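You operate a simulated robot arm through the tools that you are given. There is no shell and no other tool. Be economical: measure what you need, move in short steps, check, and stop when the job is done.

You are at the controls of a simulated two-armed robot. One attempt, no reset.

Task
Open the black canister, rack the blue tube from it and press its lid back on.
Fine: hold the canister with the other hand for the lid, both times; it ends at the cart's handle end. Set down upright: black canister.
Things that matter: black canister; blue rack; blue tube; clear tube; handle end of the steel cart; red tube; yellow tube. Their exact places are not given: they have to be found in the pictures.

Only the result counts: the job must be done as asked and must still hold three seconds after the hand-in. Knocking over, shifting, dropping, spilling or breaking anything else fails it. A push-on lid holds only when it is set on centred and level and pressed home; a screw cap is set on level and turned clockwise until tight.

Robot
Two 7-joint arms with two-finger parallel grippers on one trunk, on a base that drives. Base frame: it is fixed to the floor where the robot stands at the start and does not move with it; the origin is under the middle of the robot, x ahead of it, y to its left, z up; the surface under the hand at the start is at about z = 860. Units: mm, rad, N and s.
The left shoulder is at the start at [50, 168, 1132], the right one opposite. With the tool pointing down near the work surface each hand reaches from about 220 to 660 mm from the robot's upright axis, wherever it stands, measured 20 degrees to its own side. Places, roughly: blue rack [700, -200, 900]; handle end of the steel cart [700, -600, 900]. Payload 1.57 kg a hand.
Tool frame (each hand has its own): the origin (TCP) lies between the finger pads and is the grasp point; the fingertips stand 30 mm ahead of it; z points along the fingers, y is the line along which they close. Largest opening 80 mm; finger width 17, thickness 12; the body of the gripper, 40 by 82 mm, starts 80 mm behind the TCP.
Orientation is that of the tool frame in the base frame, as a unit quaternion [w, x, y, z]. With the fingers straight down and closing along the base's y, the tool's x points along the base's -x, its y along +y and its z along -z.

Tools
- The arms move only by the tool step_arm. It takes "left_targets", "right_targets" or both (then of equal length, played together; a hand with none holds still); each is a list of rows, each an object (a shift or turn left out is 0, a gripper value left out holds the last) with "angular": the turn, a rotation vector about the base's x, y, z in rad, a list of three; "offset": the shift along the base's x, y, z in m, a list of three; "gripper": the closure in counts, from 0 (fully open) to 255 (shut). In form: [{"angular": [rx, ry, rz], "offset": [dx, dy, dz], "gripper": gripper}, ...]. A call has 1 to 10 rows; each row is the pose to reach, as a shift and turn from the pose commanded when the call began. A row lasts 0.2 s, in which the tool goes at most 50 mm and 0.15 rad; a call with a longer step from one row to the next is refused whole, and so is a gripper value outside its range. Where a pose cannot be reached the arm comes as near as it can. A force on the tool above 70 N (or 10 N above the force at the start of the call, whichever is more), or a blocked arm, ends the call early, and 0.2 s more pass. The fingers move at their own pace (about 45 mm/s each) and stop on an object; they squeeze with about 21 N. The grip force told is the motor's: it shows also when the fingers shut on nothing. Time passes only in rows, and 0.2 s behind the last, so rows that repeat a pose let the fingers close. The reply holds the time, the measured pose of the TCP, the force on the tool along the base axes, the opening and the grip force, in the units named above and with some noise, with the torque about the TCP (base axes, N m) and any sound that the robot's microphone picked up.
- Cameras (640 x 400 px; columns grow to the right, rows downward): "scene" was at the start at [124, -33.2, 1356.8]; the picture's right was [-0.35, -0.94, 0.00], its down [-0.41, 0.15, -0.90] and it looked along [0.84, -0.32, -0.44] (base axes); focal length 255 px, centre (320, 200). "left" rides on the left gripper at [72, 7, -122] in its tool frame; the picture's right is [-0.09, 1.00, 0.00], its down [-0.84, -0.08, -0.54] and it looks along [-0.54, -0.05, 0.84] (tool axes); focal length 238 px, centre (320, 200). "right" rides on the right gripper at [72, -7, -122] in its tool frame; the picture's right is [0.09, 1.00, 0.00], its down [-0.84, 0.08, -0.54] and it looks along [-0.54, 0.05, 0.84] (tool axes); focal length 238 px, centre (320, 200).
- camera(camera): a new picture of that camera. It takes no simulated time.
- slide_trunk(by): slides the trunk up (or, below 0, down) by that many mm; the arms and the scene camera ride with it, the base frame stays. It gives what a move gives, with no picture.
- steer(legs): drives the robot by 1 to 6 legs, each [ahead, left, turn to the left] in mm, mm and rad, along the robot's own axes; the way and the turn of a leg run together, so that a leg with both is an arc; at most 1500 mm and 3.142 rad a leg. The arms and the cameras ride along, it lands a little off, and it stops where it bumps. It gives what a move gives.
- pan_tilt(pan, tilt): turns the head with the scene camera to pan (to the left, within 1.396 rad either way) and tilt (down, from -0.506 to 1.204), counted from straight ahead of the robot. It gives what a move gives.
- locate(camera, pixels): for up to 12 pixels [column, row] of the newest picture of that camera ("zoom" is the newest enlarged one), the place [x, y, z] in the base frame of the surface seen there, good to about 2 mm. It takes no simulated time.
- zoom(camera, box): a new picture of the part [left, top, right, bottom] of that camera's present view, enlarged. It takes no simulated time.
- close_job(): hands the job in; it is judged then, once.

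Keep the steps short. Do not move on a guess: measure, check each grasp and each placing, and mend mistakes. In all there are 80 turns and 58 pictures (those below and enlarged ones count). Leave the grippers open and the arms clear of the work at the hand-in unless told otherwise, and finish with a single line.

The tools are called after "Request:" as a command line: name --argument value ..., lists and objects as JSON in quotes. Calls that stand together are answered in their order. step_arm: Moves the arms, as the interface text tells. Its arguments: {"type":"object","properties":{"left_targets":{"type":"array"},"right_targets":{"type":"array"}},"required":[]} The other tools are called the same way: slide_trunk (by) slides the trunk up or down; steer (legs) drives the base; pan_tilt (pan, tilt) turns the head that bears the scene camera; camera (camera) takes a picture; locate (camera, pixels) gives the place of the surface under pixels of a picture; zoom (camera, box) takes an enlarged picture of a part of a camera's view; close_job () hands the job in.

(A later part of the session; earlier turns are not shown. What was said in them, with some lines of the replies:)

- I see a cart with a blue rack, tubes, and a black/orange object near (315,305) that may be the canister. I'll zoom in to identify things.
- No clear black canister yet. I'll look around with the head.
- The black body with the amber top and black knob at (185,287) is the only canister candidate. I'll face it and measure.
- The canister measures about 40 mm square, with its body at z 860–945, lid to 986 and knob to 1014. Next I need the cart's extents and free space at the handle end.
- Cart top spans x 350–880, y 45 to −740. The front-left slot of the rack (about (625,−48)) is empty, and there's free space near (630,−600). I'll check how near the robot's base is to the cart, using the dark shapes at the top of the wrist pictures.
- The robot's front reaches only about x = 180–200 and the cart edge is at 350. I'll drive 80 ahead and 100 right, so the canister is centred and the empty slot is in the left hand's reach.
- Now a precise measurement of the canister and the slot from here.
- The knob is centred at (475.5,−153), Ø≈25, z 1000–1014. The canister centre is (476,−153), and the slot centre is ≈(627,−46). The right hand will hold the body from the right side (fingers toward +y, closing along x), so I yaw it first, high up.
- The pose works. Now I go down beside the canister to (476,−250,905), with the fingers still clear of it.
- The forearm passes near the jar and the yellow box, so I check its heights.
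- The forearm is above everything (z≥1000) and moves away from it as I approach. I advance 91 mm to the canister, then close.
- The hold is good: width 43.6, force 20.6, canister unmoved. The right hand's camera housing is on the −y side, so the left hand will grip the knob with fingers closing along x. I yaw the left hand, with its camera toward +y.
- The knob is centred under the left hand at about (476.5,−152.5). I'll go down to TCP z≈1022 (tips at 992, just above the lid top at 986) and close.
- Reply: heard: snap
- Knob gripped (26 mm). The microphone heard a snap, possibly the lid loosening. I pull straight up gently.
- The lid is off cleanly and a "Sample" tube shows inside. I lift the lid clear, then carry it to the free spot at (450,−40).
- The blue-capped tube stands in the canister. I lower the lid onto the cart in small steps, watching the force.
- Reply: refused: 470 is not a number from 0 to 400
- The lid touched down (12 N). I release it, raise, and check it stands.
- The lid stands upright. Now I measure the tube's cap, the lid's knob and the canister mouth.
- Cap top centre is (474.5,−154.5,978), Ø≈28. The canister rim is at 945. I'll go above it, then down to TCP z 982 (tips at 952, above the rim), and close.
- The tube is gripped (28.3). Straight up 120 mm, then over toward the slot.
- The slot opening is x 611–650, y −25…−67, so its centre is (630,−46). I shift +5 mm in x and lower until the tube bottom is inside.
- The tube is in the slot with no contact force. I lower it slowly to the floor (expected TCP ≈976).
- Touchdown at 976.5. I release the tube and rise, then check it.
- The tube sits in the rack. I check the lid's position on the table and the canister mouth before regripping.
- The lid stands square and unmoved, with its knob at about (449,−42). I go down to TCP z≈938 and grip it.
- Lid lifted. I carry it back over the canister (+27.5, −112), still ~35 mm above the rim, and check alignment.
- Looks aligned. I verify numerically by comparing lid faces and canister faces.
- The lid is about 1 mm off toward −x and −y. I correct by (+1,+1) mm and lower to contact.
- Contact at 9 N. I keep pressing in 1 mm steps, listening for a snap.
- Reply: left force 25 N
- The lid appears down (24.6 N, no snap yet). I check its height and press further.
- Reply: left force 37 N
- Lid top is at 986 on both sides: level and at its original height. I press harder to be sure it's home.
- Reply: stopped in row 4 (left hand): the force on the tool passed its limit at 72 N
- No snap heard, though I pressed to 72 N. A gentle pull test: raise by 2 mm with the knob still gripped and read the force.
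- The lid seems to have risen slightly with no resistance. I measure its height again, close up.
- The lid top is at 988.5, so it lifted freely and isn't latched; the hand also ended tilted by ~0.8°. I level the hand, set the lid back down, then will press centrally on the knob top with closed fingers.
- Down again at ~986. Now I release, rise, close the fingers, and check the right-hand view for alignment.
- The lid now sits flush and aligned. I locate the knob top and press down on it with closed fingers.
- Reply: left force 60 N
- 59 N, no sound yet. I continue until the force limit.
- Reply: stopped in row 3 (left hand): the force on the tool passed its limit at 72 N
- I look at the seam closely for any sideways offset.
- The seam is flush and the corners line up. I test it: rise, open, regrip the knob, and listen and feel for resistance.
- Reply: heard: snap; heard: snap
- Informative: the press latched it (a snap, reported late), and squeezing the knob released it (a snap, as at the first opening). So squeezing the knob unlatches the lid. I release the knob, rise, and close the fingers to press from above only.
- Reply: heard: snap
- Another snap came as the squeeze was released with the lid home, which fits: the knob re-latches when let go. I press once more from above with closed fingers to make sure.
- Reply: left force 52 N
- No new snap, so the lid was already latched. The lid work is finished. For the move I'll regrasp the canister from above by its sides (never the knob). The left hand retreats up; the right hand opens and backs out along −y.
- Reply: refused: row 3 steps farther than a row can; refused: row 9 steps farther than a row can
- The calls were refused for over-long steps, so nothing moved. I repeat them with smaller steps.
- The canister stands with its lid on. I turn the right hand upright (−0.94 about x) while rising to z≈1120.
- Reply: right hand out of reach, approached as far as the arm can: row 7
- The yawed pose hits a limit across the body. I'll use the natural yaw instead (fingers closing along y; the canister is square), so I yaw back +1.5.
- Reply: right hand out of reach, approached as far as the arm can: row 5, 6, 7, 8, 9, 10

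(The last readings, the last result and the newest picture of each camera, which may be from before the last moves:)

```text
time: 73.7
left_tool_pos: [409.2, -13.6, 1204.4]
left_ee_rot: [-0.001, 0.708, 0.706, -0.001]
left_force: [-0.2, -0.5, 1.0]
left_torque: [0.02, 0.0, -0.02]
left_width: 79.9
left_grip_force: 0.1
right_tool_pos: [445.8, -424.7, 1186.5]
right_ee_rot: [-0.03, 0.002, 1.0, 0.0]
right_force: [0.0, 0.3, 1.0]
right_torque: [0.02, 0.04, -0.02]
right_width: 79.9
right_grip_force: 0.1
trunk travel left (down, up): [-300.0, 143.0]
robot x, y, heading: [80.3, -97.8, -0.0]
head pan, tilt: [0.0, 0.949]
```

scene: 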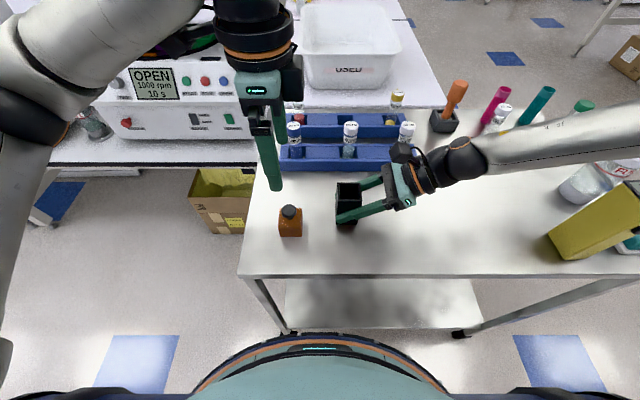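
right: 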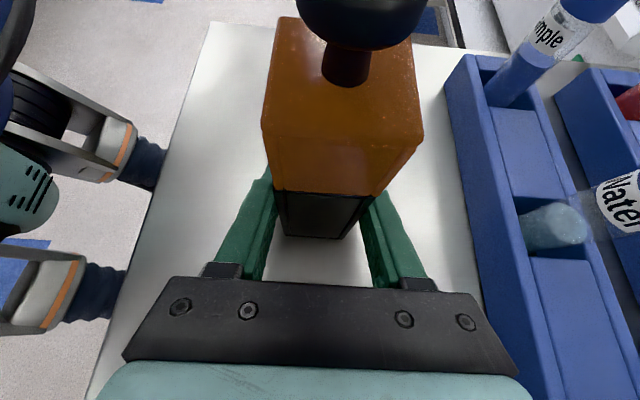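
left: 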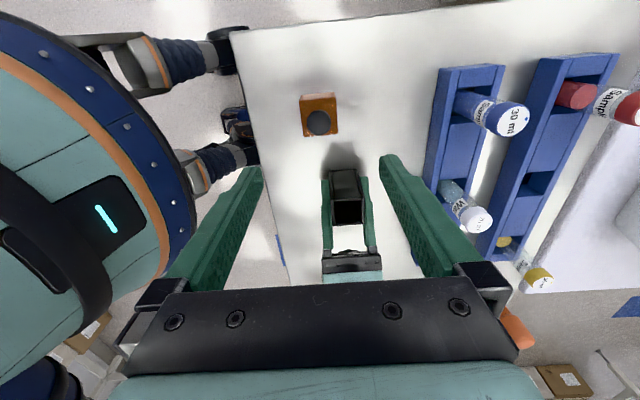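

The tilt is fixable. I drive 100 left so the canister is in front of the right arm, and level the hand.

Request:
steer --legs '[[0, 100, 0]]'

Request:
step_arm --right_targets '[{"angular": [0, -0.06, 0.004], "offset": [0, 0, 0]}, {"angular": [0, -0.06, 0.004], "offset": [0.01, 0.04, -0.01]}, {"angular": [0, -0.06, 0.004], "offset": [0.02, 0.08, -0.03]}]'

```text
time: 75.3
left_tool_pos: [407.8, 85.2, 1205.1]
left_ee_rot: [-0.002, 0.709, 0.705, -0.002]
left_force: [-0.2, -0.1, -0.2]
left_torque: [0.01, 0.03, -0.01]
left_width: 79.9
left_grip_force: 0.0
right_tool_pos: [444.1, -326.2, 1187.3]
right_ee_rot: [-0.031, 0.004, 1.0, 0.0]
right_force: [0.4, -0.1, -0.3]
right_torque: [0.0, 0.0, 0.01]
right_width: 79.7
right_grip_force: 0.2
trunk travel left (down, up): [-300.0, 143.0]
robot x, y, heading: [77.6, -1.1, -0.004]
head pan, tilt: [0.0, 0.949]
stopped in leg 1: the robot was blocked; the commanded pose is now the measured one
```

```text
time: 76.1
left_tool_pos: [409.0, 83.3, 1204.6]
left_ee_rot: [-0.003, 0.708, 0.706, -0.002]
left_force: [0.2, 0.2, 0.5]
left_torque: [-0.01, -0.01, -0.03]
left_width: 79.8
left_grip_force: 0.0
right_tool_pos: [464.6, -245.0, 1157.4]
right_ee_rot: [-0.001, 0.002, 1.0, 0.001]
right_force: [0.6, 1.0, -0.4]
right_torque: [0.02, 0.04, 0.01]
right_width: 80.0
right_grip_force: 0.0
trunk travel left (down, up): [-300.0, 143.0]
robot x, y, heading: [80.0, -2.0, -0.009]
head pan, tilt: [0.0, 0.949]
```

The drive reported a block at the very end, so I look to see what it met.

Request:
pan_tilt --pan 0.45 --tilt 0.85

Request:
camera --camera "scene"

```text
time: 77.0
left_tool_pos: [407.8, 84.5, 1205.3]
left_ee_rot: [-0.002, 0.709, 0.705, -0.001]
left_force: [0.3, 0.1, 0.2]
left_torque: [-0.05, 0.01, 0.01]
left_width: 80.1
left_grip_force: 0.1
right_tool_pos: [464.3, -245.9, 1157.5]
right_ee_rot: [0.001, 0.002, 1.0, -0.001]
right_force: [0.1, 1.0, -0.6]
right_torque: [0.0, 0.0, 0.01]
right_width: 80.0
right_grip_force: 0.1
trunk travel left (down, up): [-300.0, 143.0]
robot x, y, heading: [80.8, 1.3, -0.003]
head pan, tilt: [0.45, 0.85]
```

```text
8 pictures are left
```

scene: 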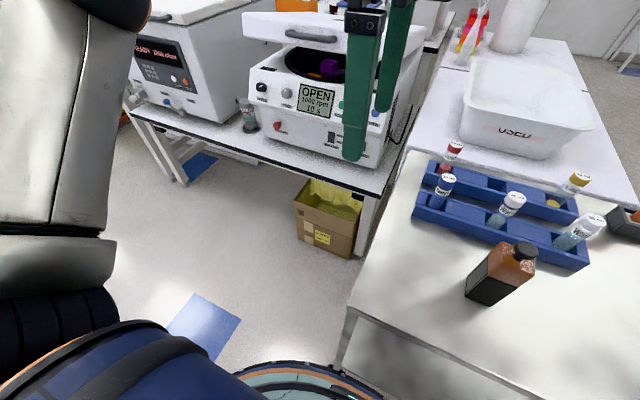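

Nothing is disturbed. I bring the right hand above the canister and measure it from the right wrist camera.

Request:
step_arm --right_targets '[{"offset": [0.006, 0.04, -0.02]}, {"offset": [0.012, 0.075, -0.04]}, {"offset": [0.012, 0.09, -0.057]}]'

Request:
camera --camera "right"

```text
time: 77.8
left_tool_pos: [409.7, 85.0, 1204.9]
left_ee_rot: [-0.001, 0.709, 0.705, -0.002]
left_force: [0.1, 0.6, -0.3]
left_torque: [-0.02, 0.04, -0.01]
left_width: 79.8
left_grip_force: 0.1
right_tool_pos: [476.3, -156.0, 1099.9]
right_ee_rot: [0.0, 0.001, 1.0, 0.0]
right_force: [-0.7, 0.4, 0.1]
right_torque: [-0.02, -0.01, 0.0]
right_width: 80.0
right_grip_force: 0.0
trunk travel left (down, up): [-300.0, 143.0]
robot x, y, heading: [78.9, 0.1, -0.0]
head pan, tilt: [0.45, 0.85]
```

```text
7 pictures are left
```

right: 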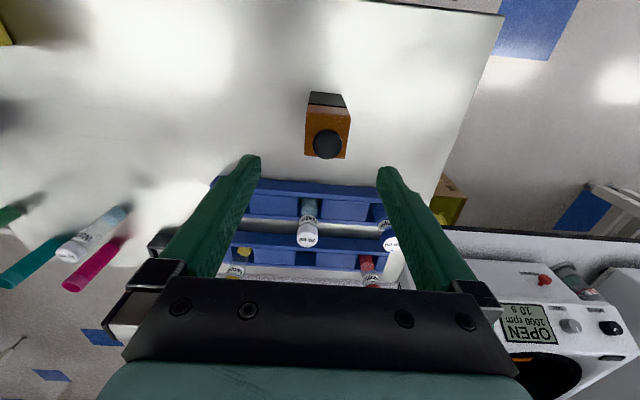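

Request:
locate --camera "right" --pixels '[[327, 143], [316, 143], [338, 143], [327, 133], [327, 153], [308, 115], [348, 117], [308, 125], [347, 125], [309, 152], [344, 154]]'

```text
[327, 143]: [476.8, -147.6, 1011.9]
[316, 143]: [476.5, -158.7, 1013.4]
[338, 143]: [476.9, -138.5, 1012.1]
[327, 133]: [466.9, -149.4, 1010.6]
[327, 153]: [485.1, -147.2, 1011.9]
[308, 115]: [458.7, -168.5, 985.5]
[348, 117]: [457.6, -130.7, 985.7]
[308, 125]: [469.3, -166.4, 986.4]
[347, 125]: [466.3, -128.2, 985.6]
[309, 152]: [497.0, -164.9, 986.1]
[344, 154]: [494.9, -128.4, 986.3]
```

Request:
locate --camera "right" --pixels '[[307, 241], [235, 271], [501, 16], [250, 182], [80, 252]]'

```text
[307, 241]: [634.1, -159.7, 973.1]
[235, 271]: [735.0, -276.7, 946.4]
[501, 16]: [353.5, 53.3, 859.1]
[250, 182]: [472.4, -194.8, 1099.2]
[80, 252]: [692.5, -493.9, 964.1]
```

Relative to the hand, the canister is 8 mm toward +y (centre (477,−148)). I shift and come straight down to TCP z 943, which leaves the gripper palm about 10 mm above the knob. Then I grip the sides.

Request:
step_arm --right_targets '[{"offset": [0.0005, 0.008, 0]}, {"offset": [0.0005, 0.008, -0.04]}, {"offset": [0.0005, 0.008, -0.08]}, {"offset": [0.0005, 0.008, -0.12]}, {"offset": [0.0005, 0.008, -0.14]}, {"offset": [0.0005, 0.008, -0.157]}]'

Request:
camera --camera "right"

```text
time: 79.2
left_tool_pos: [408.1, 85.4, 1205.3]
left_ee_rot: [-0.003, 0.709, 0.705, -0.001]
left_force: [-1.3, 0.4, 0.2]
left_torque: [0.0, 0.02, -0.03]
left_width: 79.9
left_grip_force: 0.0
right_tool_pos: [476.3, -148.0, 942.8]
right_ee_rot: [-0.001, 0.002, 1.0, 0.001]
right_force: [0.1, -0.6, 0.3]
right_torque: [0.0, -0.02, -0.01]
right_width: 79.9
right_grip_force: 0.1
trunk travel left (down, up): [-300.0, 143.0]
robot x, y, heading: [81.4, -0.7, -0.003]
head pan, tilt: [0.45, 0.85]
```

```text
6 pictures are left
```

right: 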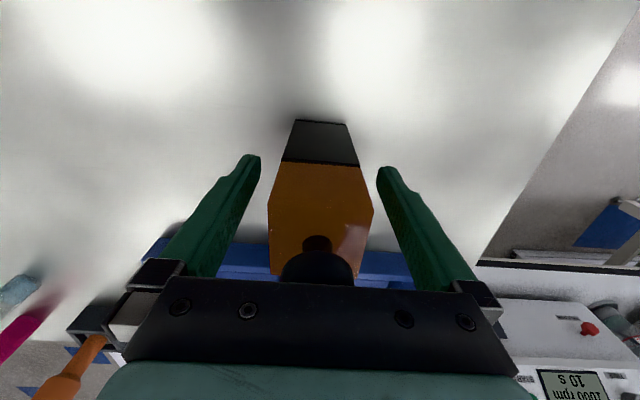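

The canister is centred between the fingers. I close on its sides, then lift 60 mm, clear of everything in the path.

Request:
step_arm --right_targets '[{"gripper": 255}, {"gripper": 255}, {"gripper": 255}, {"gripper": 255}, {"gripper": 255}]'

Request:
step_arm --right_targets '[{"offset": [0, 0, 0.01]}, {"offset": [0, 0, 0.03]}, {"offset": [0, 0, 0.06]}, {"offset": [0, 0, 0.1]}]'

```text
time: 80.4
left_tool_pos: [408.7, 85.0, 1206.4]
left_ee_rot: [-0.001, 0.708, 0.706, -0.002]
left_force: [-0.5, 1.1, 0.1]
left_torque: [0.02, 0.03, 0.02]
left_width: 79.8
left_grip_force: 0.0
right_tool_pos: [475.8, -148.2, 941.6]
right_ee_rot: [0.0, 0.001, 1.0, 0.0]
right_force: [0.9, -1.0, -1.5]
right_torque: [-0.05, 0.03, 0.0]
right_width: 43.9
right_grip_force: 21.4
trunk travel left (down, up): [-300.0, 143.0]
robot x, y, heading: [79.5, -1.3, -0.007]
head pan, tilt: [0.45, 0.85]
heard: snap
```

```text
time: 81.4
left_tool_pos: [406.5, 84.4, 1205.0]
left_ee_rot: [-0.002, 0.709, 0.705, -0.002]
left_force: [-0.4, 0.0, 0.2]
left_torque: [-0.02, -0.01, 0.01]
left_width: 79.8
left_grip_force: 0.1
right_tool_pos: [475.0, -148.0, 1042.0]
right_ee_rot: [-0.001, 0.002, 1.0, 0.0]
right_force: [0.1, -0.8, -2.7]
right_torque: [0.0, -0.02, -0.02]
right_width: 43.8
right_grip_force: 21.2
trunk travel left (down, up): [-300.0, 143.0]
robot x, y, heading: [81.2, -1.5, 0.0]
head pan, tilt: [0.45, 0.85]
```

A snap came again as the fingers squeezed the lid's sides, so gripping any part of the lid may unlatch it. I'll put the canister back down, and afterwards hold only the black body (45° tilted hold), re-press the lid and carry it that way.

Request:
step_arm --right_targets '[{"offset": [0, 0, -0.04]}, {"offset": [0, 0, -0.08]}, {"offset": [0, 0, -0.094]}, {"offset": [0, 0, -0.0985]}, {"offset": [0, 0, -0.1005]}, {"offset": [0, 0, -0.1005]}]'

Request:
step_arm --right_targets '[{"gripper": 0}, {"gripper": 0}, {"gripper": 0}, {"gripper": 0}, {"offset": [0, 0, 0.04]}, {"offset": [0, 0, 0.08]}, {"offset": [0, 0, 0.12]}, {"offset": [-0.02, 0, 0.15]}, {"offset": [-0.06, 0, 0.16]}, {"offset": [-0.085, 0, 0.16]}]'

Request:
step_arm --right_targets '[{"angular": [0, -0.13, 0]}, {"angular": [0, -0.26, 0]}, {"angular": [0, -0.39, 0]}, {"angular": [0, -0.52, 0]}, {"angular": [0, -0.65, 0]}, {"angular": [0, -0.785, 0]}]'

```text
time: 82.8
left_tool_pos: [407.6, 84.3, 1205.6]
left_ee_rot: [-0.001, 0.709, 0.705, -0.002]
left_force: [0.9, -0.4, 0.8]
left_torque: [-0.03, 0.01, -0.01]
left_width: 79.9
left_grip_force: 0.0
right_tool_pos: [476.1, -148.0, 942.8]
right_ee_rot: [0.0, 0.001, 1.0, 0.0]
right_force: [-1.1, -4.4, 7.1]
right_torque: [-0.27, 0.29, 0.11]
right_width: 43.8
right_grip_force: 20.7
trunk travel left (down, up): [-300.0, 143.0]
robot x, y, heading: [79.4, -0.4, -0.009]
head pan, tilt: [0.45, 0.85]
```

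```text
time: 85.0
left_tool_pos: [408.2, 83.4, 1205.4]
left_ee_rot: [-0.002, 0.709, 0.706, -0.002]
left_force: [-0.3, -0.8, -0.9]
left_torque: [0.01, 0.01, 0.01]
left_width: 79.9
left_grip_force: 0.1
right_tool_pos: [390.2, -148.4, 1102.8]
right_ee_rot: [-0.001, 0.002, 1.0, 0.0]
right_force: [-0.4, 0.0, 0.5]
right_torque: [0.0, -0.05, 0.01]
right_width: 80.0
right_grip_force: 0.0
trunk travel left (down, up): [-300.0, 143.0]
robot x, y, heading: [79.6, -0.2, -0.004]
head pan, tilt: [0.45, 0.85]
heard: snap
```

```text
time: 86.4
left_tool_pos: [409.4, 85.4, 1205.1]
left_ee_rot: [-0.002, 0.709, 0.705, -0.002]
left_force: [-0.7, -0.6, -0.2]
left_torque: [0.01, 0.0, -0.02]
left_width: 80.0
left_grip_force: 0.2
right_tool_pos: [411.5, -133.7, 1121.6]
right_ee_rot: [0.383, 0.0, 0.924, 0.002]
right_force: [0.6, -0.6, -0.2]
right_torque: [0.03, 0.0, -0.03]
right_width: 79.9
right_grip_force: 0.1
right hand out of reach, approached as far as the arm can: row 5, 6
trunk travel left (down, up): [-300.0, 143.0]
robot x, y, heading: [76.9, 0.3, -0.001]
head pan, tilt: [0.45, 0.85]
```

Releasing gave the snap again, so it re-latches when let go. The tilted pose needs more room, so I drive back 80 mm.

Request:
steer --legs '[[-80, 0, 0]]'

Request:
step_arm --right_targets '[{"offset": [0, -0.005, -0.03]}, {"offset": [0.01, -0.01, -0.07]}, {"offset": [0.03, -0.014, -0.11]}, {"offset": [0.05, -0.014, -0.145]}]'

Request:
camera --camera "right"

```text
time: 87.5
left_tool_pos: [327.3, 83.4, 1204.9]
left_ee_rot: [-0.002, 0.709, 0.706, -0.002]
left_force: [-0.3, -0.7, -0.1]
left_torque: [-0.04, 0.02, -0.02]
left_width: 80.1
left_grip_force: 0.0
right_tool_pos: [329.4, -132.9, 1123.3]
right_ee_rot: [0.383, 0.001, 0.924, 0.001]
right_force: [-0.2, 0.1, -0.6]
right_torque: [-0.01, -0.02, 0.03]
right_width: 80.2
right_grip_force: 0.1
trunk travel left (down, up): [-300.0, 143.0]
robot x, y, heading: [-6.3, 0.7, 0.0]
head pan, tilt: [0.45, 0.85]
```

```text
time: 88.5
left_tool_pos: [329.3, 86.0, 1205.7]
left_ee_rot: [-0.001, 0.709, 0.705, -0.002]
left_force: [0.5, 0.3, -0.2]
left_torque: [0.03, -0.01, 0.01]
left_width: 80.1
left_grip_force: 0.1
right_tool_pos: [393.8, -142.1, 976.5]
right_ee_rot: [0.381, 0.002, 0.924, 0.0]
right_force: [0.2, 0.4, 0.4]
right_torque: [-0.02, 0.01, -0.01]
right_width: 79.8
right_grip_force: 0.0
right hand out of reach, approached as far as the arm can: row 1, 2, 3, 4
trunk travel left (down, up): [-300.0, 143.0]
robot x, y, heading: [-0.8, -0.6, -0.007]
head pan, tilt: [0.45, 0.85]
```

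```text
5 pictures are left
```

right: 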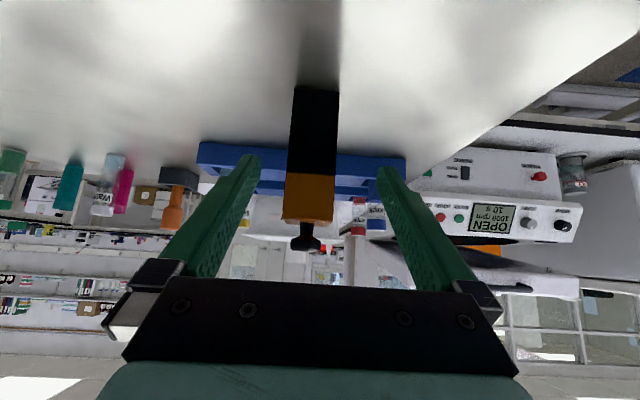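

Request:
locate --camera "right" --pixels '[[314, 120], [314, 160], [295, 130], [336, 130], [291, 185], [334, 185], [314, 185], [314, 95]]'

```text
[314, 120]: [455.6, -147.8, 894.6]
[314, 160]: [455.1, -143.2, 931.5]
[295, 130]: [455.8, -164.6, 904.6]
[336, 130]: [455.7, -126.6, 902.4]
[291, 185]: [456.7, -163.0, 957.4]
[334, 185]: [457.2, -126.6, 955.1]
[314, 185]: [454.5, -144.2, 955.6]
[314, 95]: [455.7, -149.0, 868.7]
```

Canister centre ≈ (477,−145.5), front face x 455.5. I advance along the tool axis to (472,−145.5,900), which puts the fingers on the black body only.

Request:
step_arm --right_targets '[{"offset": [0.016, -0.0035, -0.016]}, {"offset": [0.032, -0.0035, -0.032]}, {"offset": [0.048, -0.0035, -0.048]}, {"offset": [0.064, -0.0035, -0.063]}, {"offset": [0.078, -0.0035, -0.0765]}, {"offset": [0.078, -0.0035, -0.0765]}]'

```text
time: 89.9
left_tool_pos: [327.2, 85.3, 1205.2]
left_ee_rot: [-0.002, 0.709, 0.705, -0.002]
left_force: [-0.6, -0.5, 0.8]
left_torque: [0.01, -0.04, 0.01]
left_width: 79.9
left_grip_force: 0.1
right_tool_pos: [468.9, -151.6, 907.3]
right_ee_rot: [0.381, 0.001, 0.925, 0.001]
right_force: [-0.8, -0.2, -0.2]
right_torque: [0.02, -0.01, -0.03]
right_width: 80.0
right_grip_force: 0.0
right hand out of reach, approached as far as the arm can: row 5, 6
trunk travel left (down, up): [-300.0, 143.0]
robot x, y, heading: [-0.9, -1.9, -0.006]
head pan, tilt: [0.45, 0.85]
```

Request:
step_arm --right_targets '[{"offset": [0, 0.003, 0]}, {"offset": [0, 0.006, 0]}]'

```text
time: 90.5
left_tool_pos: [328.8, 84.9, 1205.3]
left_ee_rot: [-0.002, 0.709, 0.705, -0.001]
left_force: [0.2, -0.4, 0.4]
left_torque: [0.02, 0.02, -0.02]
left_width: 80.0
left_grip_force: 0.1
right_tool_pos: [469.9, -151.6, 907.5]
right_ee_rot: [0.381, 0.001, 0.924, 0.001]
right_force: [0.0, -0.2, -0.2]
right_torque: [0.0, -0.02, 0.02]
right_width: 80.2
right_grip_force: 0.1
right hand out of reach, approached as far as the arm can: row 2
trunk travel left (down, up): [-300.0, 143.0]
robot x, y, heading: [-2.2, -2.9, -0.002]
head pan, tilt: [0.45, 0.85]
```

I ease the tilt by 0.08 rad to gain reach, with y +6 and z −5.

Request:
step_arm --right_targets '[{"angular": [0, 0.04, 0], "offset": [0, 0.002, -0.002]}, {"angular": [0, 0.08, 0], "offset": [0.001, 0.006, -0.006]}, {"angular": [0, 0.08, 0], "offset": [0.001, 0.006, -0.006]}]'

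```text
time: 91.3
left_tool_pos: [328.3, 85.5, 1204.1]
left_ee_rot: [-0.002, 0.71, 0.704, -0.002]
left_force: [-0.3, -1.1, -0.1]
left_torque: [0.04, -0.01, 0.0]
left_width: 79.6
left_grip_force: 0.1
right_tool_pos: [470.9, -147.9, 904.8]
right_ee_rot: [0.344, 0.0, 0.939, 0.002]
right_force: [0.2, 0.9, -0.4]
right_torque: [-0.01, 0.0, -0.02]
right_width: 80.1
right_grip_force: 0.0
right hand out of reach, approached as far as the arm can: row 2, 3
trunk travel left (down, up): [-300.0, 143.0]
robot x, y, heading: [-5.8, -4.4, -0.003]
head pan, tilt: [0.45, 0.85]
```

Within 2.4 mm of centre now, so closing will just nudge the canister to centre. I close on the black body.

Request:
step_arm --right_targets '[{"gripper": 255}, {"gripper": 255}, {"gripper": 255}, {"gripper": 255}, {"gripper": 255}]'

Request:
pan_tilt --pan -0.2 --tilt 0.85

Request:
zoom --camera "scene" --box '[270, 120, 390, 220]'

```text
time: 92.5
left_tool_pos: [328.1, 84.8, 1205.0]
left_ee_rot: [-0.001, 0.709, 0.705, -0.003]
left_force: [0.3, -0.5, -0.2]
left_torque: [-0.02, 0.01, 0.0]
left_width: 79.8
left_grip_force: 0.0
right_tool_pos: [471.1, -148.4, 903.5]
right_ee_rot: [0.344, 0.001, 0.939, 0.001]
right_force: [-0.2, 0.6, 0.4]
right_torque: [-0.08, 0.05, 0.0]
right_width: 43.8
right_grip_force: 20.9
trunk travel left (down, up): [-300.0, 143.0]
robot x, y, heading: [-4.2, 3.9, -0.009]
head pan, tilt: [0.45, 0.85]
```

```text
time: 93.5
left_tool_pos: [328.7, 84.5, 1204.7]
left_ee_rot: [-0.002, 0.708, 0.706, -0.001]
left_force: [-0.8, -0.9, -0.6]
left_torque: [0.01, 0.01, -0.03]
left_width: 79.9
left_grip_force: 0.0
right_tool_pos: [469.5, -148.8, 904.9]
right_ee_rot: [0.344, 0.001, 0.939, 0.001]
right_force: [-0.4, 0.8, 0.2]
right_torque: [-0.02, 0.03, 0.0]
right_width: 44.1
right_grip_force: 20.7
trunk travel left (down, up): [-300.0, 143.0]
robot x, y, heading: [-0.4, 0.7, -0.004]
head pan, tilt: [-0.201, 0.85]
```

```text
4.00 times, centred on (330, 170) of scene
```

zoom: 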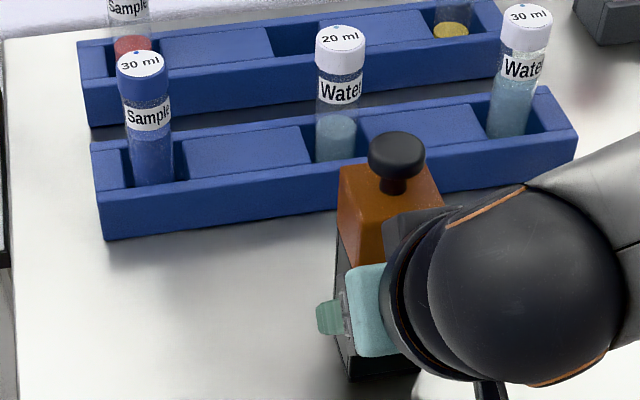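

No snap this time: the body hold doesn't disturb the lid. I locate the knob and lid top for a final press.

Request:
locate --camera "zoom" --pixels '[[397, 143], [375, 147], [420, 147], [397, 135], [397, 165], [350, 190], [430, 185], [385, 205], [141, 60]]'

```text
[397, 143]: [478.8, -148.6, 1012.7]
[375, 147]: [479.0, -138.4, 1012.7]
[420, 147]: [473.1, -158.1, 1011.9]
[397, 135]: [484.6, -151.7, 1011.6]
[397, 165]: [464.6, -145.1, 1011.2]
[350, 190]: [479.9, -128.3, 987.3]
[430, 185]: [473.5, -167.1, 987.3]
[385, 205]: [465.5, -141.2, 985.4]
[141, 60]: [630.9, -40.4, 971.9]
```

Knob centre ≈ (476.5,−148.5). I bring the left hand (fingers closed) above it at height, then come down near.

Request:
step_arm --left_targets '[{"offset": [0.025, -0.03, 0], "gripper": 255}, {"offset": [0.05, -0.065, 0]}, {"offset": [0.075, -0.1, 0]}, {"offset": [0.1, -0.14, 0]}, {"offset": [0.125, -0.185, 0]}, {"offset": [0.148, -0.225, 0]}, {"offset": [0.148, -0.233, -0.035]}, {"offset": [0.148, -0.233, -0.075]}, {"offset": [0.148, -0.233, -0.115]}, {"offset": [0.148, -0.233, -0.145]}]'

```text
refused: row 5 steps farther than a row can; nothing moved
```

Request:
step_arm --left_targets '[{"offset": [0.025, -0.038, 0], "gripper": 255}, {"offset": [0.05, -0.077, 0]}, {"offset": [0.075, -0.116, 0]}, {"offset": [0.1, -0.155, 0]}, {"offset": [0.125, -0.194, 0]}, {"offset": [0.148, -0.233, 0]}, {"offset": [0.148, -0.233, -0.035]}, {"offset": [0.148, -0.233, -0.075]}, {"offset": [0.148, -0.233, -0.115]}, {"offset": [0.148, -0.233, -0.145]}]'

```text
time: 95.7
left_tool_pos: [454.2, -130.1, 1081.1]
left_ee_rot: [-0.001, 0.709, 0.705, -0.002]
left_force: [0.2, -0.1, -0.2]
left_torque: [-0.01, 0.0, 0.04]
left_width: 0.0
left_grip_force: 21.4
left hand out of reach, approached as far as the arm can: row 5, 6, 7, 8, 9, 10
right_tool_pos: [470.5, -148.3, 904.6]
right_ee_rot: [0.345, 0.002, 0.939, 0.0]
right_force: [-0.6, -1.5, 0.6]
right_torque: [-0.18, 0.08, 0.01]
right_width: 43.8
right_grip_force: 20.9
trunk travel left (down, up): [-300.0, 143.0]
robot x, y, heading: [-2.2, -2.2, -0.003]
head pan, tilt: [-0.201, 0.85]
5 turns are left
```

I have only a few turns left. The compact, proven way to carry is the vertical hold on the canister's sides, since the lid re-latched on release. In one go: the left hand retreats, the right hand opens, backs out along its axis, rises and turns upright.

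Request:
step_arm --left_targets '[{"offset": [0, 0, 0.04]}, {"offset": [0, 0.015, 0.08]}, {"offset": [0, 0.05, 0.11]}, {"offset": [-0.01, 0.09, 0.13]}, {"offset": [-0.03, 0.13, 0.14], "gripper": 0}, {"offset": [-0.05, 0.17, 0.15]}, {"offset": [-0.07, 0.21, 0.15]}, {"offset": [-0.09, 0.23, 0.15]}]'

Request:
step_arm --right_targets '[{"gripper": 0}, {"gripper": 0}, {"gripper": 0}, {"gripper": 0}, {"offset": [-0.02, 0, 0.024]}, {"offset": [-0.045, 0, 0.054]}, {"offset": [-0.07, 0, 0.084]}, {"offset": [-0.08, 0, 0.12]}, {"offset": [-0.08, 0, 0.16]}, {"offset": [-0.08, 0, 0.2]}]'

Request:
step_arm --right_targets '[{"angular": [0, 0.14, 0]}, {"angular": [0, 0.28, 0]}, {"angular": [0, 0.42, 0]}, {"angular": [0, 0.56, 0]}, {"angular": [0, 0.702, 0]}, {"angular": [0, 0.702, 0]}]'

Request:
camera --camera "right"

Request:
locate --camera "right" --pixels '[[320, 200], [320, 180], [320, 160], [320, 140], [320, 120], [320, 220], [300, 200], [340, 200], [300, 170], [340, 170]]'

```text
time: 97.5
left_tool_pos: [366.6, 98.5, 1232.0]
left_ee_rot: [-0.003, 0.709, 0.705, -0.002]
left_force: [0.1, 0.8, -0.1]
left_torque: [0.01, 0.0, 0.0]
left_width: 79.9
left_grip_force: 0.0
left hand out of reach, approached as far as the arm can: row 1, 2
right_tool_pos: [469.9, -148.5, 903.6]
right_ee_rot: [0.344, 0.001, 0.939, 0.001]
right_force: [-1.1, 0.7, 2.2]
right_torque: [-0.09, 0.07, -0.05]
right_width: 43.8
right_grip_force: 21.2
trunk travel left (down, up): [-300.0, 143.0]
robot x, y, heading: [-2.1, -2.1, -0.005]
head pan, tilt: [-0.201, 0.85]
```

```text
time: 99.7
left_tool_pos: [366.2, 99.0, 1231.5]
left_ee_rot: [-0.002, 0.709, 0.705, -0.002]
left_force: [-1.4, 1.7, 0.2]
left_torque: [0.02, 0.01, -0.02]
left_width: 80.1
left_grip_force: 0.0
right_tool_pos: [391.0, -148.9, 1104.7]
right_ee_rot: [0.345, 0.002, 0.939, 0.0]
right_force: [-0.5, -0.1, 1.1]
right_torque: [-0.01, -0.01, 0.02]
right_width: 80.0
right_grip_force: 0.1
trunk travel left (down, up): [-300.0, 143.0]
robot x, y, heading: [-1.8, 1.0, -0.0]
head pan, tilt: [-0.201, 0.85]
```

```text
time: 101.1
left_tool_pos: [366.6, 98.5, 1231.8]
left_ee_rot: [-0.002, 0.709, 0.705, -0.002]
left_force: [0.3, -0.7, -0.4]
left_torque: [-0.02, 0.0, -0.01]
left_width: 80.0
left_grip_force: 0.1
right_tool_pos: [389.5, -148.3, 1104.5]
right_ee_rot: [-0.001, 0.001, 1.0, 0.0]
right_force: [-0.7, -0.4, 0.3]
right_torque: [0.0, -0.02, -0.01]
right_width: 79.9
right_grip_force: 0.0
trunk travel left (down, up): [-300.0, 143.0]
robot x, y, heading: [1.0, -0.1, -0.004]
head pan, tilt: [-0.201, 0.85]
```

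```text
3 pictures are left
```

right: 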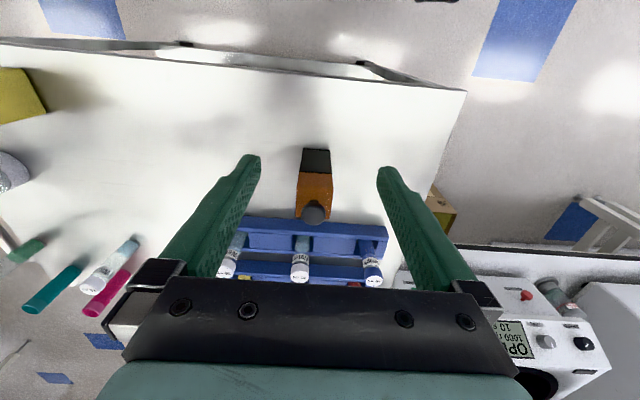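

```text
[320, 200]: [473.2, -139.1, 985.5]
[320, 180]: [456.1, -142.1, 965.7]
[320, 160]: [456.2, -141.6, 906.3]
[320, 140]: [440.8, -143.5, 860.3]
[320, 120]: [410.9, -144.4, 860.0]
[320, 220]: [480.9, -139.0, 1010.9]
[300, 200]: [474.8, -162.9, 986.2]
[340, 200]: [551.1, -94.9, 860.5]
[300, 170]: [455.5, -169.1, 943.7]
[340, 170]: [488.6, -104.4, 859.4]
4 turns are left
```

The canister is at (477.7,−147.5). Next batch: over it, straight down, grip the sides, lift 150 mm, and drive right 400 then ahead 80.

Request:
step_arm --right_targets '[{"offset": [0.044, 0.0005, 0]}, {"offset": [0.0875, 0.0008, 0]}, {"offset": [0.0875, 0.0008, -0.04]}, {"offset": [0.0875, 0.0008, -0.08]}, {"offset": [0.0875, 0.0008, -0.12]}, {"offset": [0.0875, 0.0008, -0.145]}, {"offset": [0.0875, 0.0008, -0.161]}, {"offset": [0.0875, 0.0008, -0.161]}]'

Request:
step_arm --right_targets '[{"gripper": 255}, {"gripper": 255}, {"gripper": 255}, {"gripper": 255}, {"gripper": 255}, {"offset": [0, 0, 0.01]}, {"offset": [0, 0, 0.04]}, {"offset": [0, 0, 0.08]}, {"offset": [0, 0, 0.12]}, {"offset": [0, 0, 0.15]}]'

Request:
steer --legs '[[0, -400, 0], [80, 0, 0]]'

Request:
camera --camera "right"

Request:
locate --camera "right" --pixels '[[150, 200], [100, 100], [100, 200], [50, 150], [150, 100], [200, 150], [450, 150], [320, 80], [150, 250], [50, 250], [450, 250], [250, 100]]'

```text
time: 102.9
left_tool_pos: [366.9, 98.0, 1231.8]
left_ee_rot: [-0.002, 0.709, 0.705, -0.001]
left_force: [-0.3, -0.1, 0.4]
left_torque: [0.08, 0.01, -0.01]
left_width: 80.3
left_grip_force: 0.0
right_tool_pos: [462.6, -165.1, 948.4]
right_ee_rot: [0.001, 0.002, 1.0, 0.0]
right_force: [-0.3, -1.0, -0.6]
right_torque: [-0.04, 0.01, 0.02]
right_width: 79.9
right_grip_force: 0.0
right hand out of reach, approached as far as the arm can: row 2, 3, 4, 5, 6, 7, 8
trunk travel left (down, up): [-300.0, 143.0]
robot x, y, heading: [-2.8, -0.4, -0.003]
head pan, tilt: [-0.201, 0.85]
```

```text
time: 105.1
left_tool_pos: [366.4, 98.9, 1230.9]
left_ee_rot: [-0.002, 0.709, 0.705, -0.002]
left_force: [0.1, -0.2, 1.2]
left_torque: [-0.02, 0.01, 0.01]
left_width: 79.8
left_grip_force: 0.0
right_tool_pos: [462.7, -165.6, 1089.3]
right_ee_rot: [0.0, 0.002, 1.0, 0.0]
right_force: [0.3, 0.7, -2.9]
right_torque: [-0.04, 0.09, 0.0]
right_width: 45.0
right_grip_force: 21.1
right hand out of reach, approached as far as the arm can: row 10
trunk travel left (down, up): [-300.0, 143.0]
robot x, y, heading: [-3.9, 0.4, -0.006]
head pan, tilt: [-0.201, 0.85]
```

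```text
time: 109.8
left_tool_pos: [445.4, -301.9, 1229.8]
left_ee_rot: [-0.001, 0.71, 0.704, -0.002]
left_force: [0.0, -0.6, -0.9]
left_torque: [0.01, 0.03, 0.0]
left_width: 79.9
left_grip_force: 0.1
right_tool_pos: [541.5, -564.7, 1088.3]
right_ee_rot: [0.001, 0.002, 1.0, 0.001]
right_force: [1.2, 0.9, -3.4]
right_torque: [0.01, 0.04, -0.02]
right_width: 44.9
right_grip_force: 20.7
trunk travel left (down, up): [-300.0, 143.0]
robot x, y, heading: [78.8, -400.1, 0.001]
head pan, tilt: [-0.201, 0.85]
```

```text
2 pictures are left
```

right: 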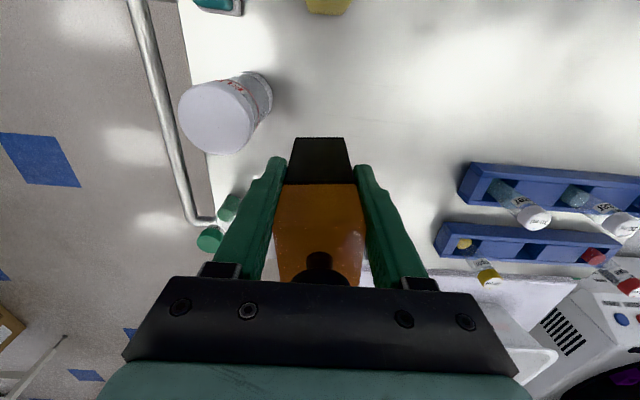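

```text
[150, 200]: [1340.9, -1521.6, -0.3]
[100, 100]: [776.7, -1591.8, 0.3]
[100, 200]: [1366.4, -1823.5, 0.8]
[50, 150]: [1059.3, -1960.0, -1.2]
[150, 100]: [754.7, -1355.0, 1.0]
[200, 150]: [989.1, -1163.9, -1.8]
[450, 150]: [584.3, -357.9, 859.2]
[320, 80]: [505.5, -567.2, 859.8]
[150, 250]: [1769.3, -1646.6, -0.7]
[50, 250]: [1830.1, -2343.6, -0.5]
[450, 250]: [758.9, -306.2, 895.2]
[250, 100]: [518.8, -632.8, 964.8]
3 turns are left
```

The canister is gripped (45 mm) and upright; it sits about 15 mm ahead of the TCP. Touchdown should be near TCP z 948. I move to (625,−585), clear of the jar, the water tube and the green tube, and lower to ~10 mm above the cart.

Request:
step_arm --right_targets '[{"offset": [0.028, -0.007, 0]}, {"offset": [0.056, -0.014, 0]}, {"offset": [0.0835, -0.02, 0]}, {"offset": [0.0835, -0.02, -0.04]}, {"offset": [0.0835, -0.02, -0.08]}, {"offset": [0.0835, -0.02, -0.11]}, {"offset": [0.0835, -0.02, -0.128]}, {"offset": [0.0835, -0.02, -0.128]}]'

Request:
camera --camera "right"

Request:
locate --camera "right" --pixels '[[320, 150], [320, 145], [320, 140], [320, 130], [320, 120], [320, 160], [320, 175], [300, 150], [340, 150]]'

```text
time: 111.6
left_tool_pos: [445.0, -300.8, 1230.6]
left_ee_rot: [-0.002, 0.709, 0.705, -0.001]
left_force: [0.2, -0.8, -0.1]
left_torque: [0.02, -0.01, -0.01]
left_width: 80.0
left_grip_force: 0.1
right_tool_pos: [588.6, -610.6, 968.3]
right_ee_rot: [0.001, 0.002, 1.0, 0.0]
right_force: [0.6, 0.2, -2.7]
right_torque: [-0.01, 0.09, -0.01]
right_width: 44.8
right_grip_force: 20.9
right hand out of reach, approached as far as the arm can: row 1, 2, 3, 4, 5, 6, 7, 8
trunk travel left (down, up): [-300.0, 143.0]
robot x, y, heading: [75.6, -402.2, -0.002]
head pan, tilt: [-0.201, 0.85]
```

```text
1 pictures are left
```

right: 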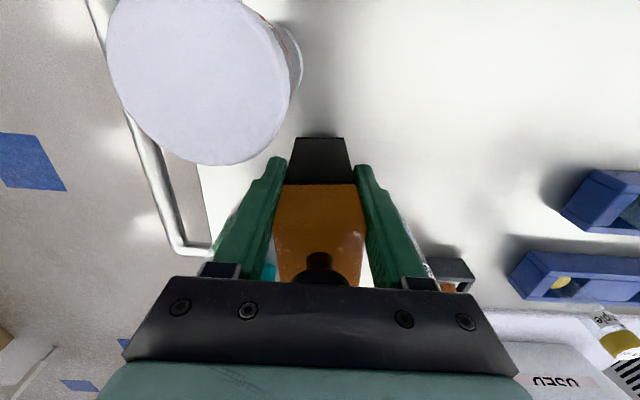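

```text
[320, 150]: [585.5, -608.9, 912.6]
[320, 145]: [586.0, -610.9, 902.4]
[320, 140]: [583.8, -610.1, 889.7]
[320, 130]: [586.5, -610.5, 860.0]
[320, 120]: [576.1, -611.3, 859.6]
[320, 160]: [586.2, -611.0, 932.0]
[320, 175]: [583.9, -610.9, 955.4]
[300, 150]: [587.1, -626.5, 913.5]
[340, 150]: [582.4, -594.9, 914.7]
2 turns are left
```

The hand stands at (588.6,−610.6,968), rather near the jar. I drive 50 left, pull the hand back 30 mm to be well within reach, and lower 20 mm to touchdown. Then I open only partly (so the fingers stay clear of the jar), rise straight up, and check.

Request:
steer --legs '[[0, 50, 0]]'

Request:
step_arm --right_targets '[{"offset": [-0.015, -0.01, 0]}, {"offset": [-0.03, -0.02, 0]}, {"offset": [-0.03, -0.02, -0.008]}, {"offset": [-0.03, -0.02, -0.014]}, {"offset": [-0.03, -0.02, -0.018]}, {"offset": [-0.03, -0.02, -0.02]}, {"offset": [-0.03, -0.02, -0.0215]}, {"offset": [-0.03, -0.02, -0.0215]}]'

Request:
step_arm --right_targets '[{"gripper": 75}, {"gripper": 75}, {"gripper": 75}, {"gripper": 75}, {"offset": [0, 0, 0.03]}, {"offset": [0, 0, 0.06]}, {"offset": [0, 0, 0.09]}, {"offset": [0, 0, 0.12]}, {"offset": [-0.03, 0, 0.13]}, {"offset": [-0.06, 0, 0.14], "gripper": 0}]'

Request:
camera --camera "right"

```text
time: 112.8
left_tool_pos: [445.0, -250.7, 1231.7]
left_ee_rot: [-0.002, 0.709, 0.705, -0.003]
left_force: [0.3, 0.4, 0.1]
left_torque: [0.02, -0.02, 0.01]
left_width: 79.6
left_grip_force: 0.0
right_tool_pos: [590.3, -561.9, 968.4]
right_ee_rot: [0.001, 0.003, 1.0, 0.0]
right_force: [1.2, 0.2, -3.2]
right_torque: [-0.04, 0.04, -0.03]
right_width: 45.1
right_grip_force: 21.2
trunk travel left (down, up): [-300.0, 143.0]
robot x, y, heading: [74.5, -347.7, -0.003]
head pan, tilt: [-0.201, 0.85]
```

```text
time: 114.5
left_tool_pos: [444.6, -251.4, 1233.3]
left_ee_rot: [-0.001, 0.71, 0.705, -0.003]
left_force: [-0.1, 0.0, -0.2]
left_torque: [0.05, 0.0, 0.02]
left_width: 80.0
left_grip_force: 0.0
right_tool_pos: [560.0, -580.5, 947.7]
right_ee_rot: [0.002, 0.001, 1.0, 0.0]
right_force: [-0.1, -0.5, 7.9]
right_torque: [-0.23, 0.17, 0.03]
right_width: 44.5
right_grip_force: 21.5
trunk travel left (down, up): [-300.0, 143.0]
robot x, y, heading: [78.5, -351.7, -0.005]
head pan, tilt: [-0.201, 0.85]
```

```text
time: 116.8
left_tool_pos: [443.8, -250.8, 1231.7]
left_ee_rot: [-0.002, 0.71, 0.705, -0.002]
left_force: [0.2, 0.4, 0.8]
left_torque: [0.0, -0.02, -0.01]
left_width: 79.9
left_grip_force: 0.2
right_tool_pos: [498.7, -581.2, 1086.6]
right_ee_rot: [0.002, 0.001, 1.0, 0.0]
right_force: [0.6, -0.3, 0.3]
right_torque: [0.02, -0.01, -0.02]
right_width: 79.9
right_grip_force: 0.0
trunk travel left (down, up): [-300.0, 143.0]
robot x, y, heading: [78.8, -347.9, -0.004]
head pan, tilt: [-0.201, 0.85]
```

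```text
0 pictures are left
1 turns are left
```

right: 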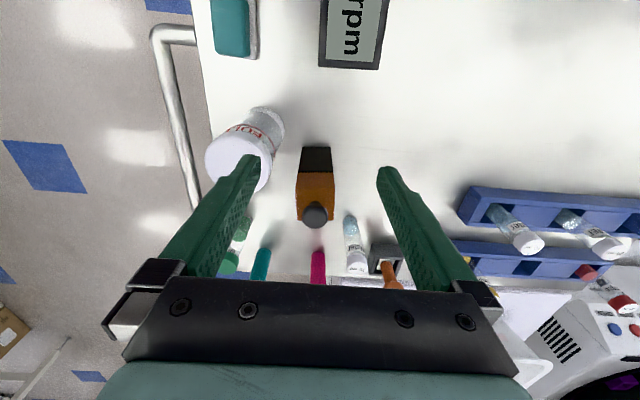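

The canister stands upright at the handle end with its lid on, both grippers are open and clear, and nothing nearby looks disturbed. I hand the job in.

Request:
close_job

```text
The job is handed in.
```

Handed in: the blue tube is racked and the black canister stands upright at the handle end with its lid on, but I could not confirm the lid is still latched. It snapped when I last gripped the lid's sides to carry it, I heard no snap when I set it down and released it, and I had no turns left to press it again. The robot also reported being blocked once while driving beside the cart; afterwards the cart and canister measured about 8 mm off, which may be a real shift or measurement drift.
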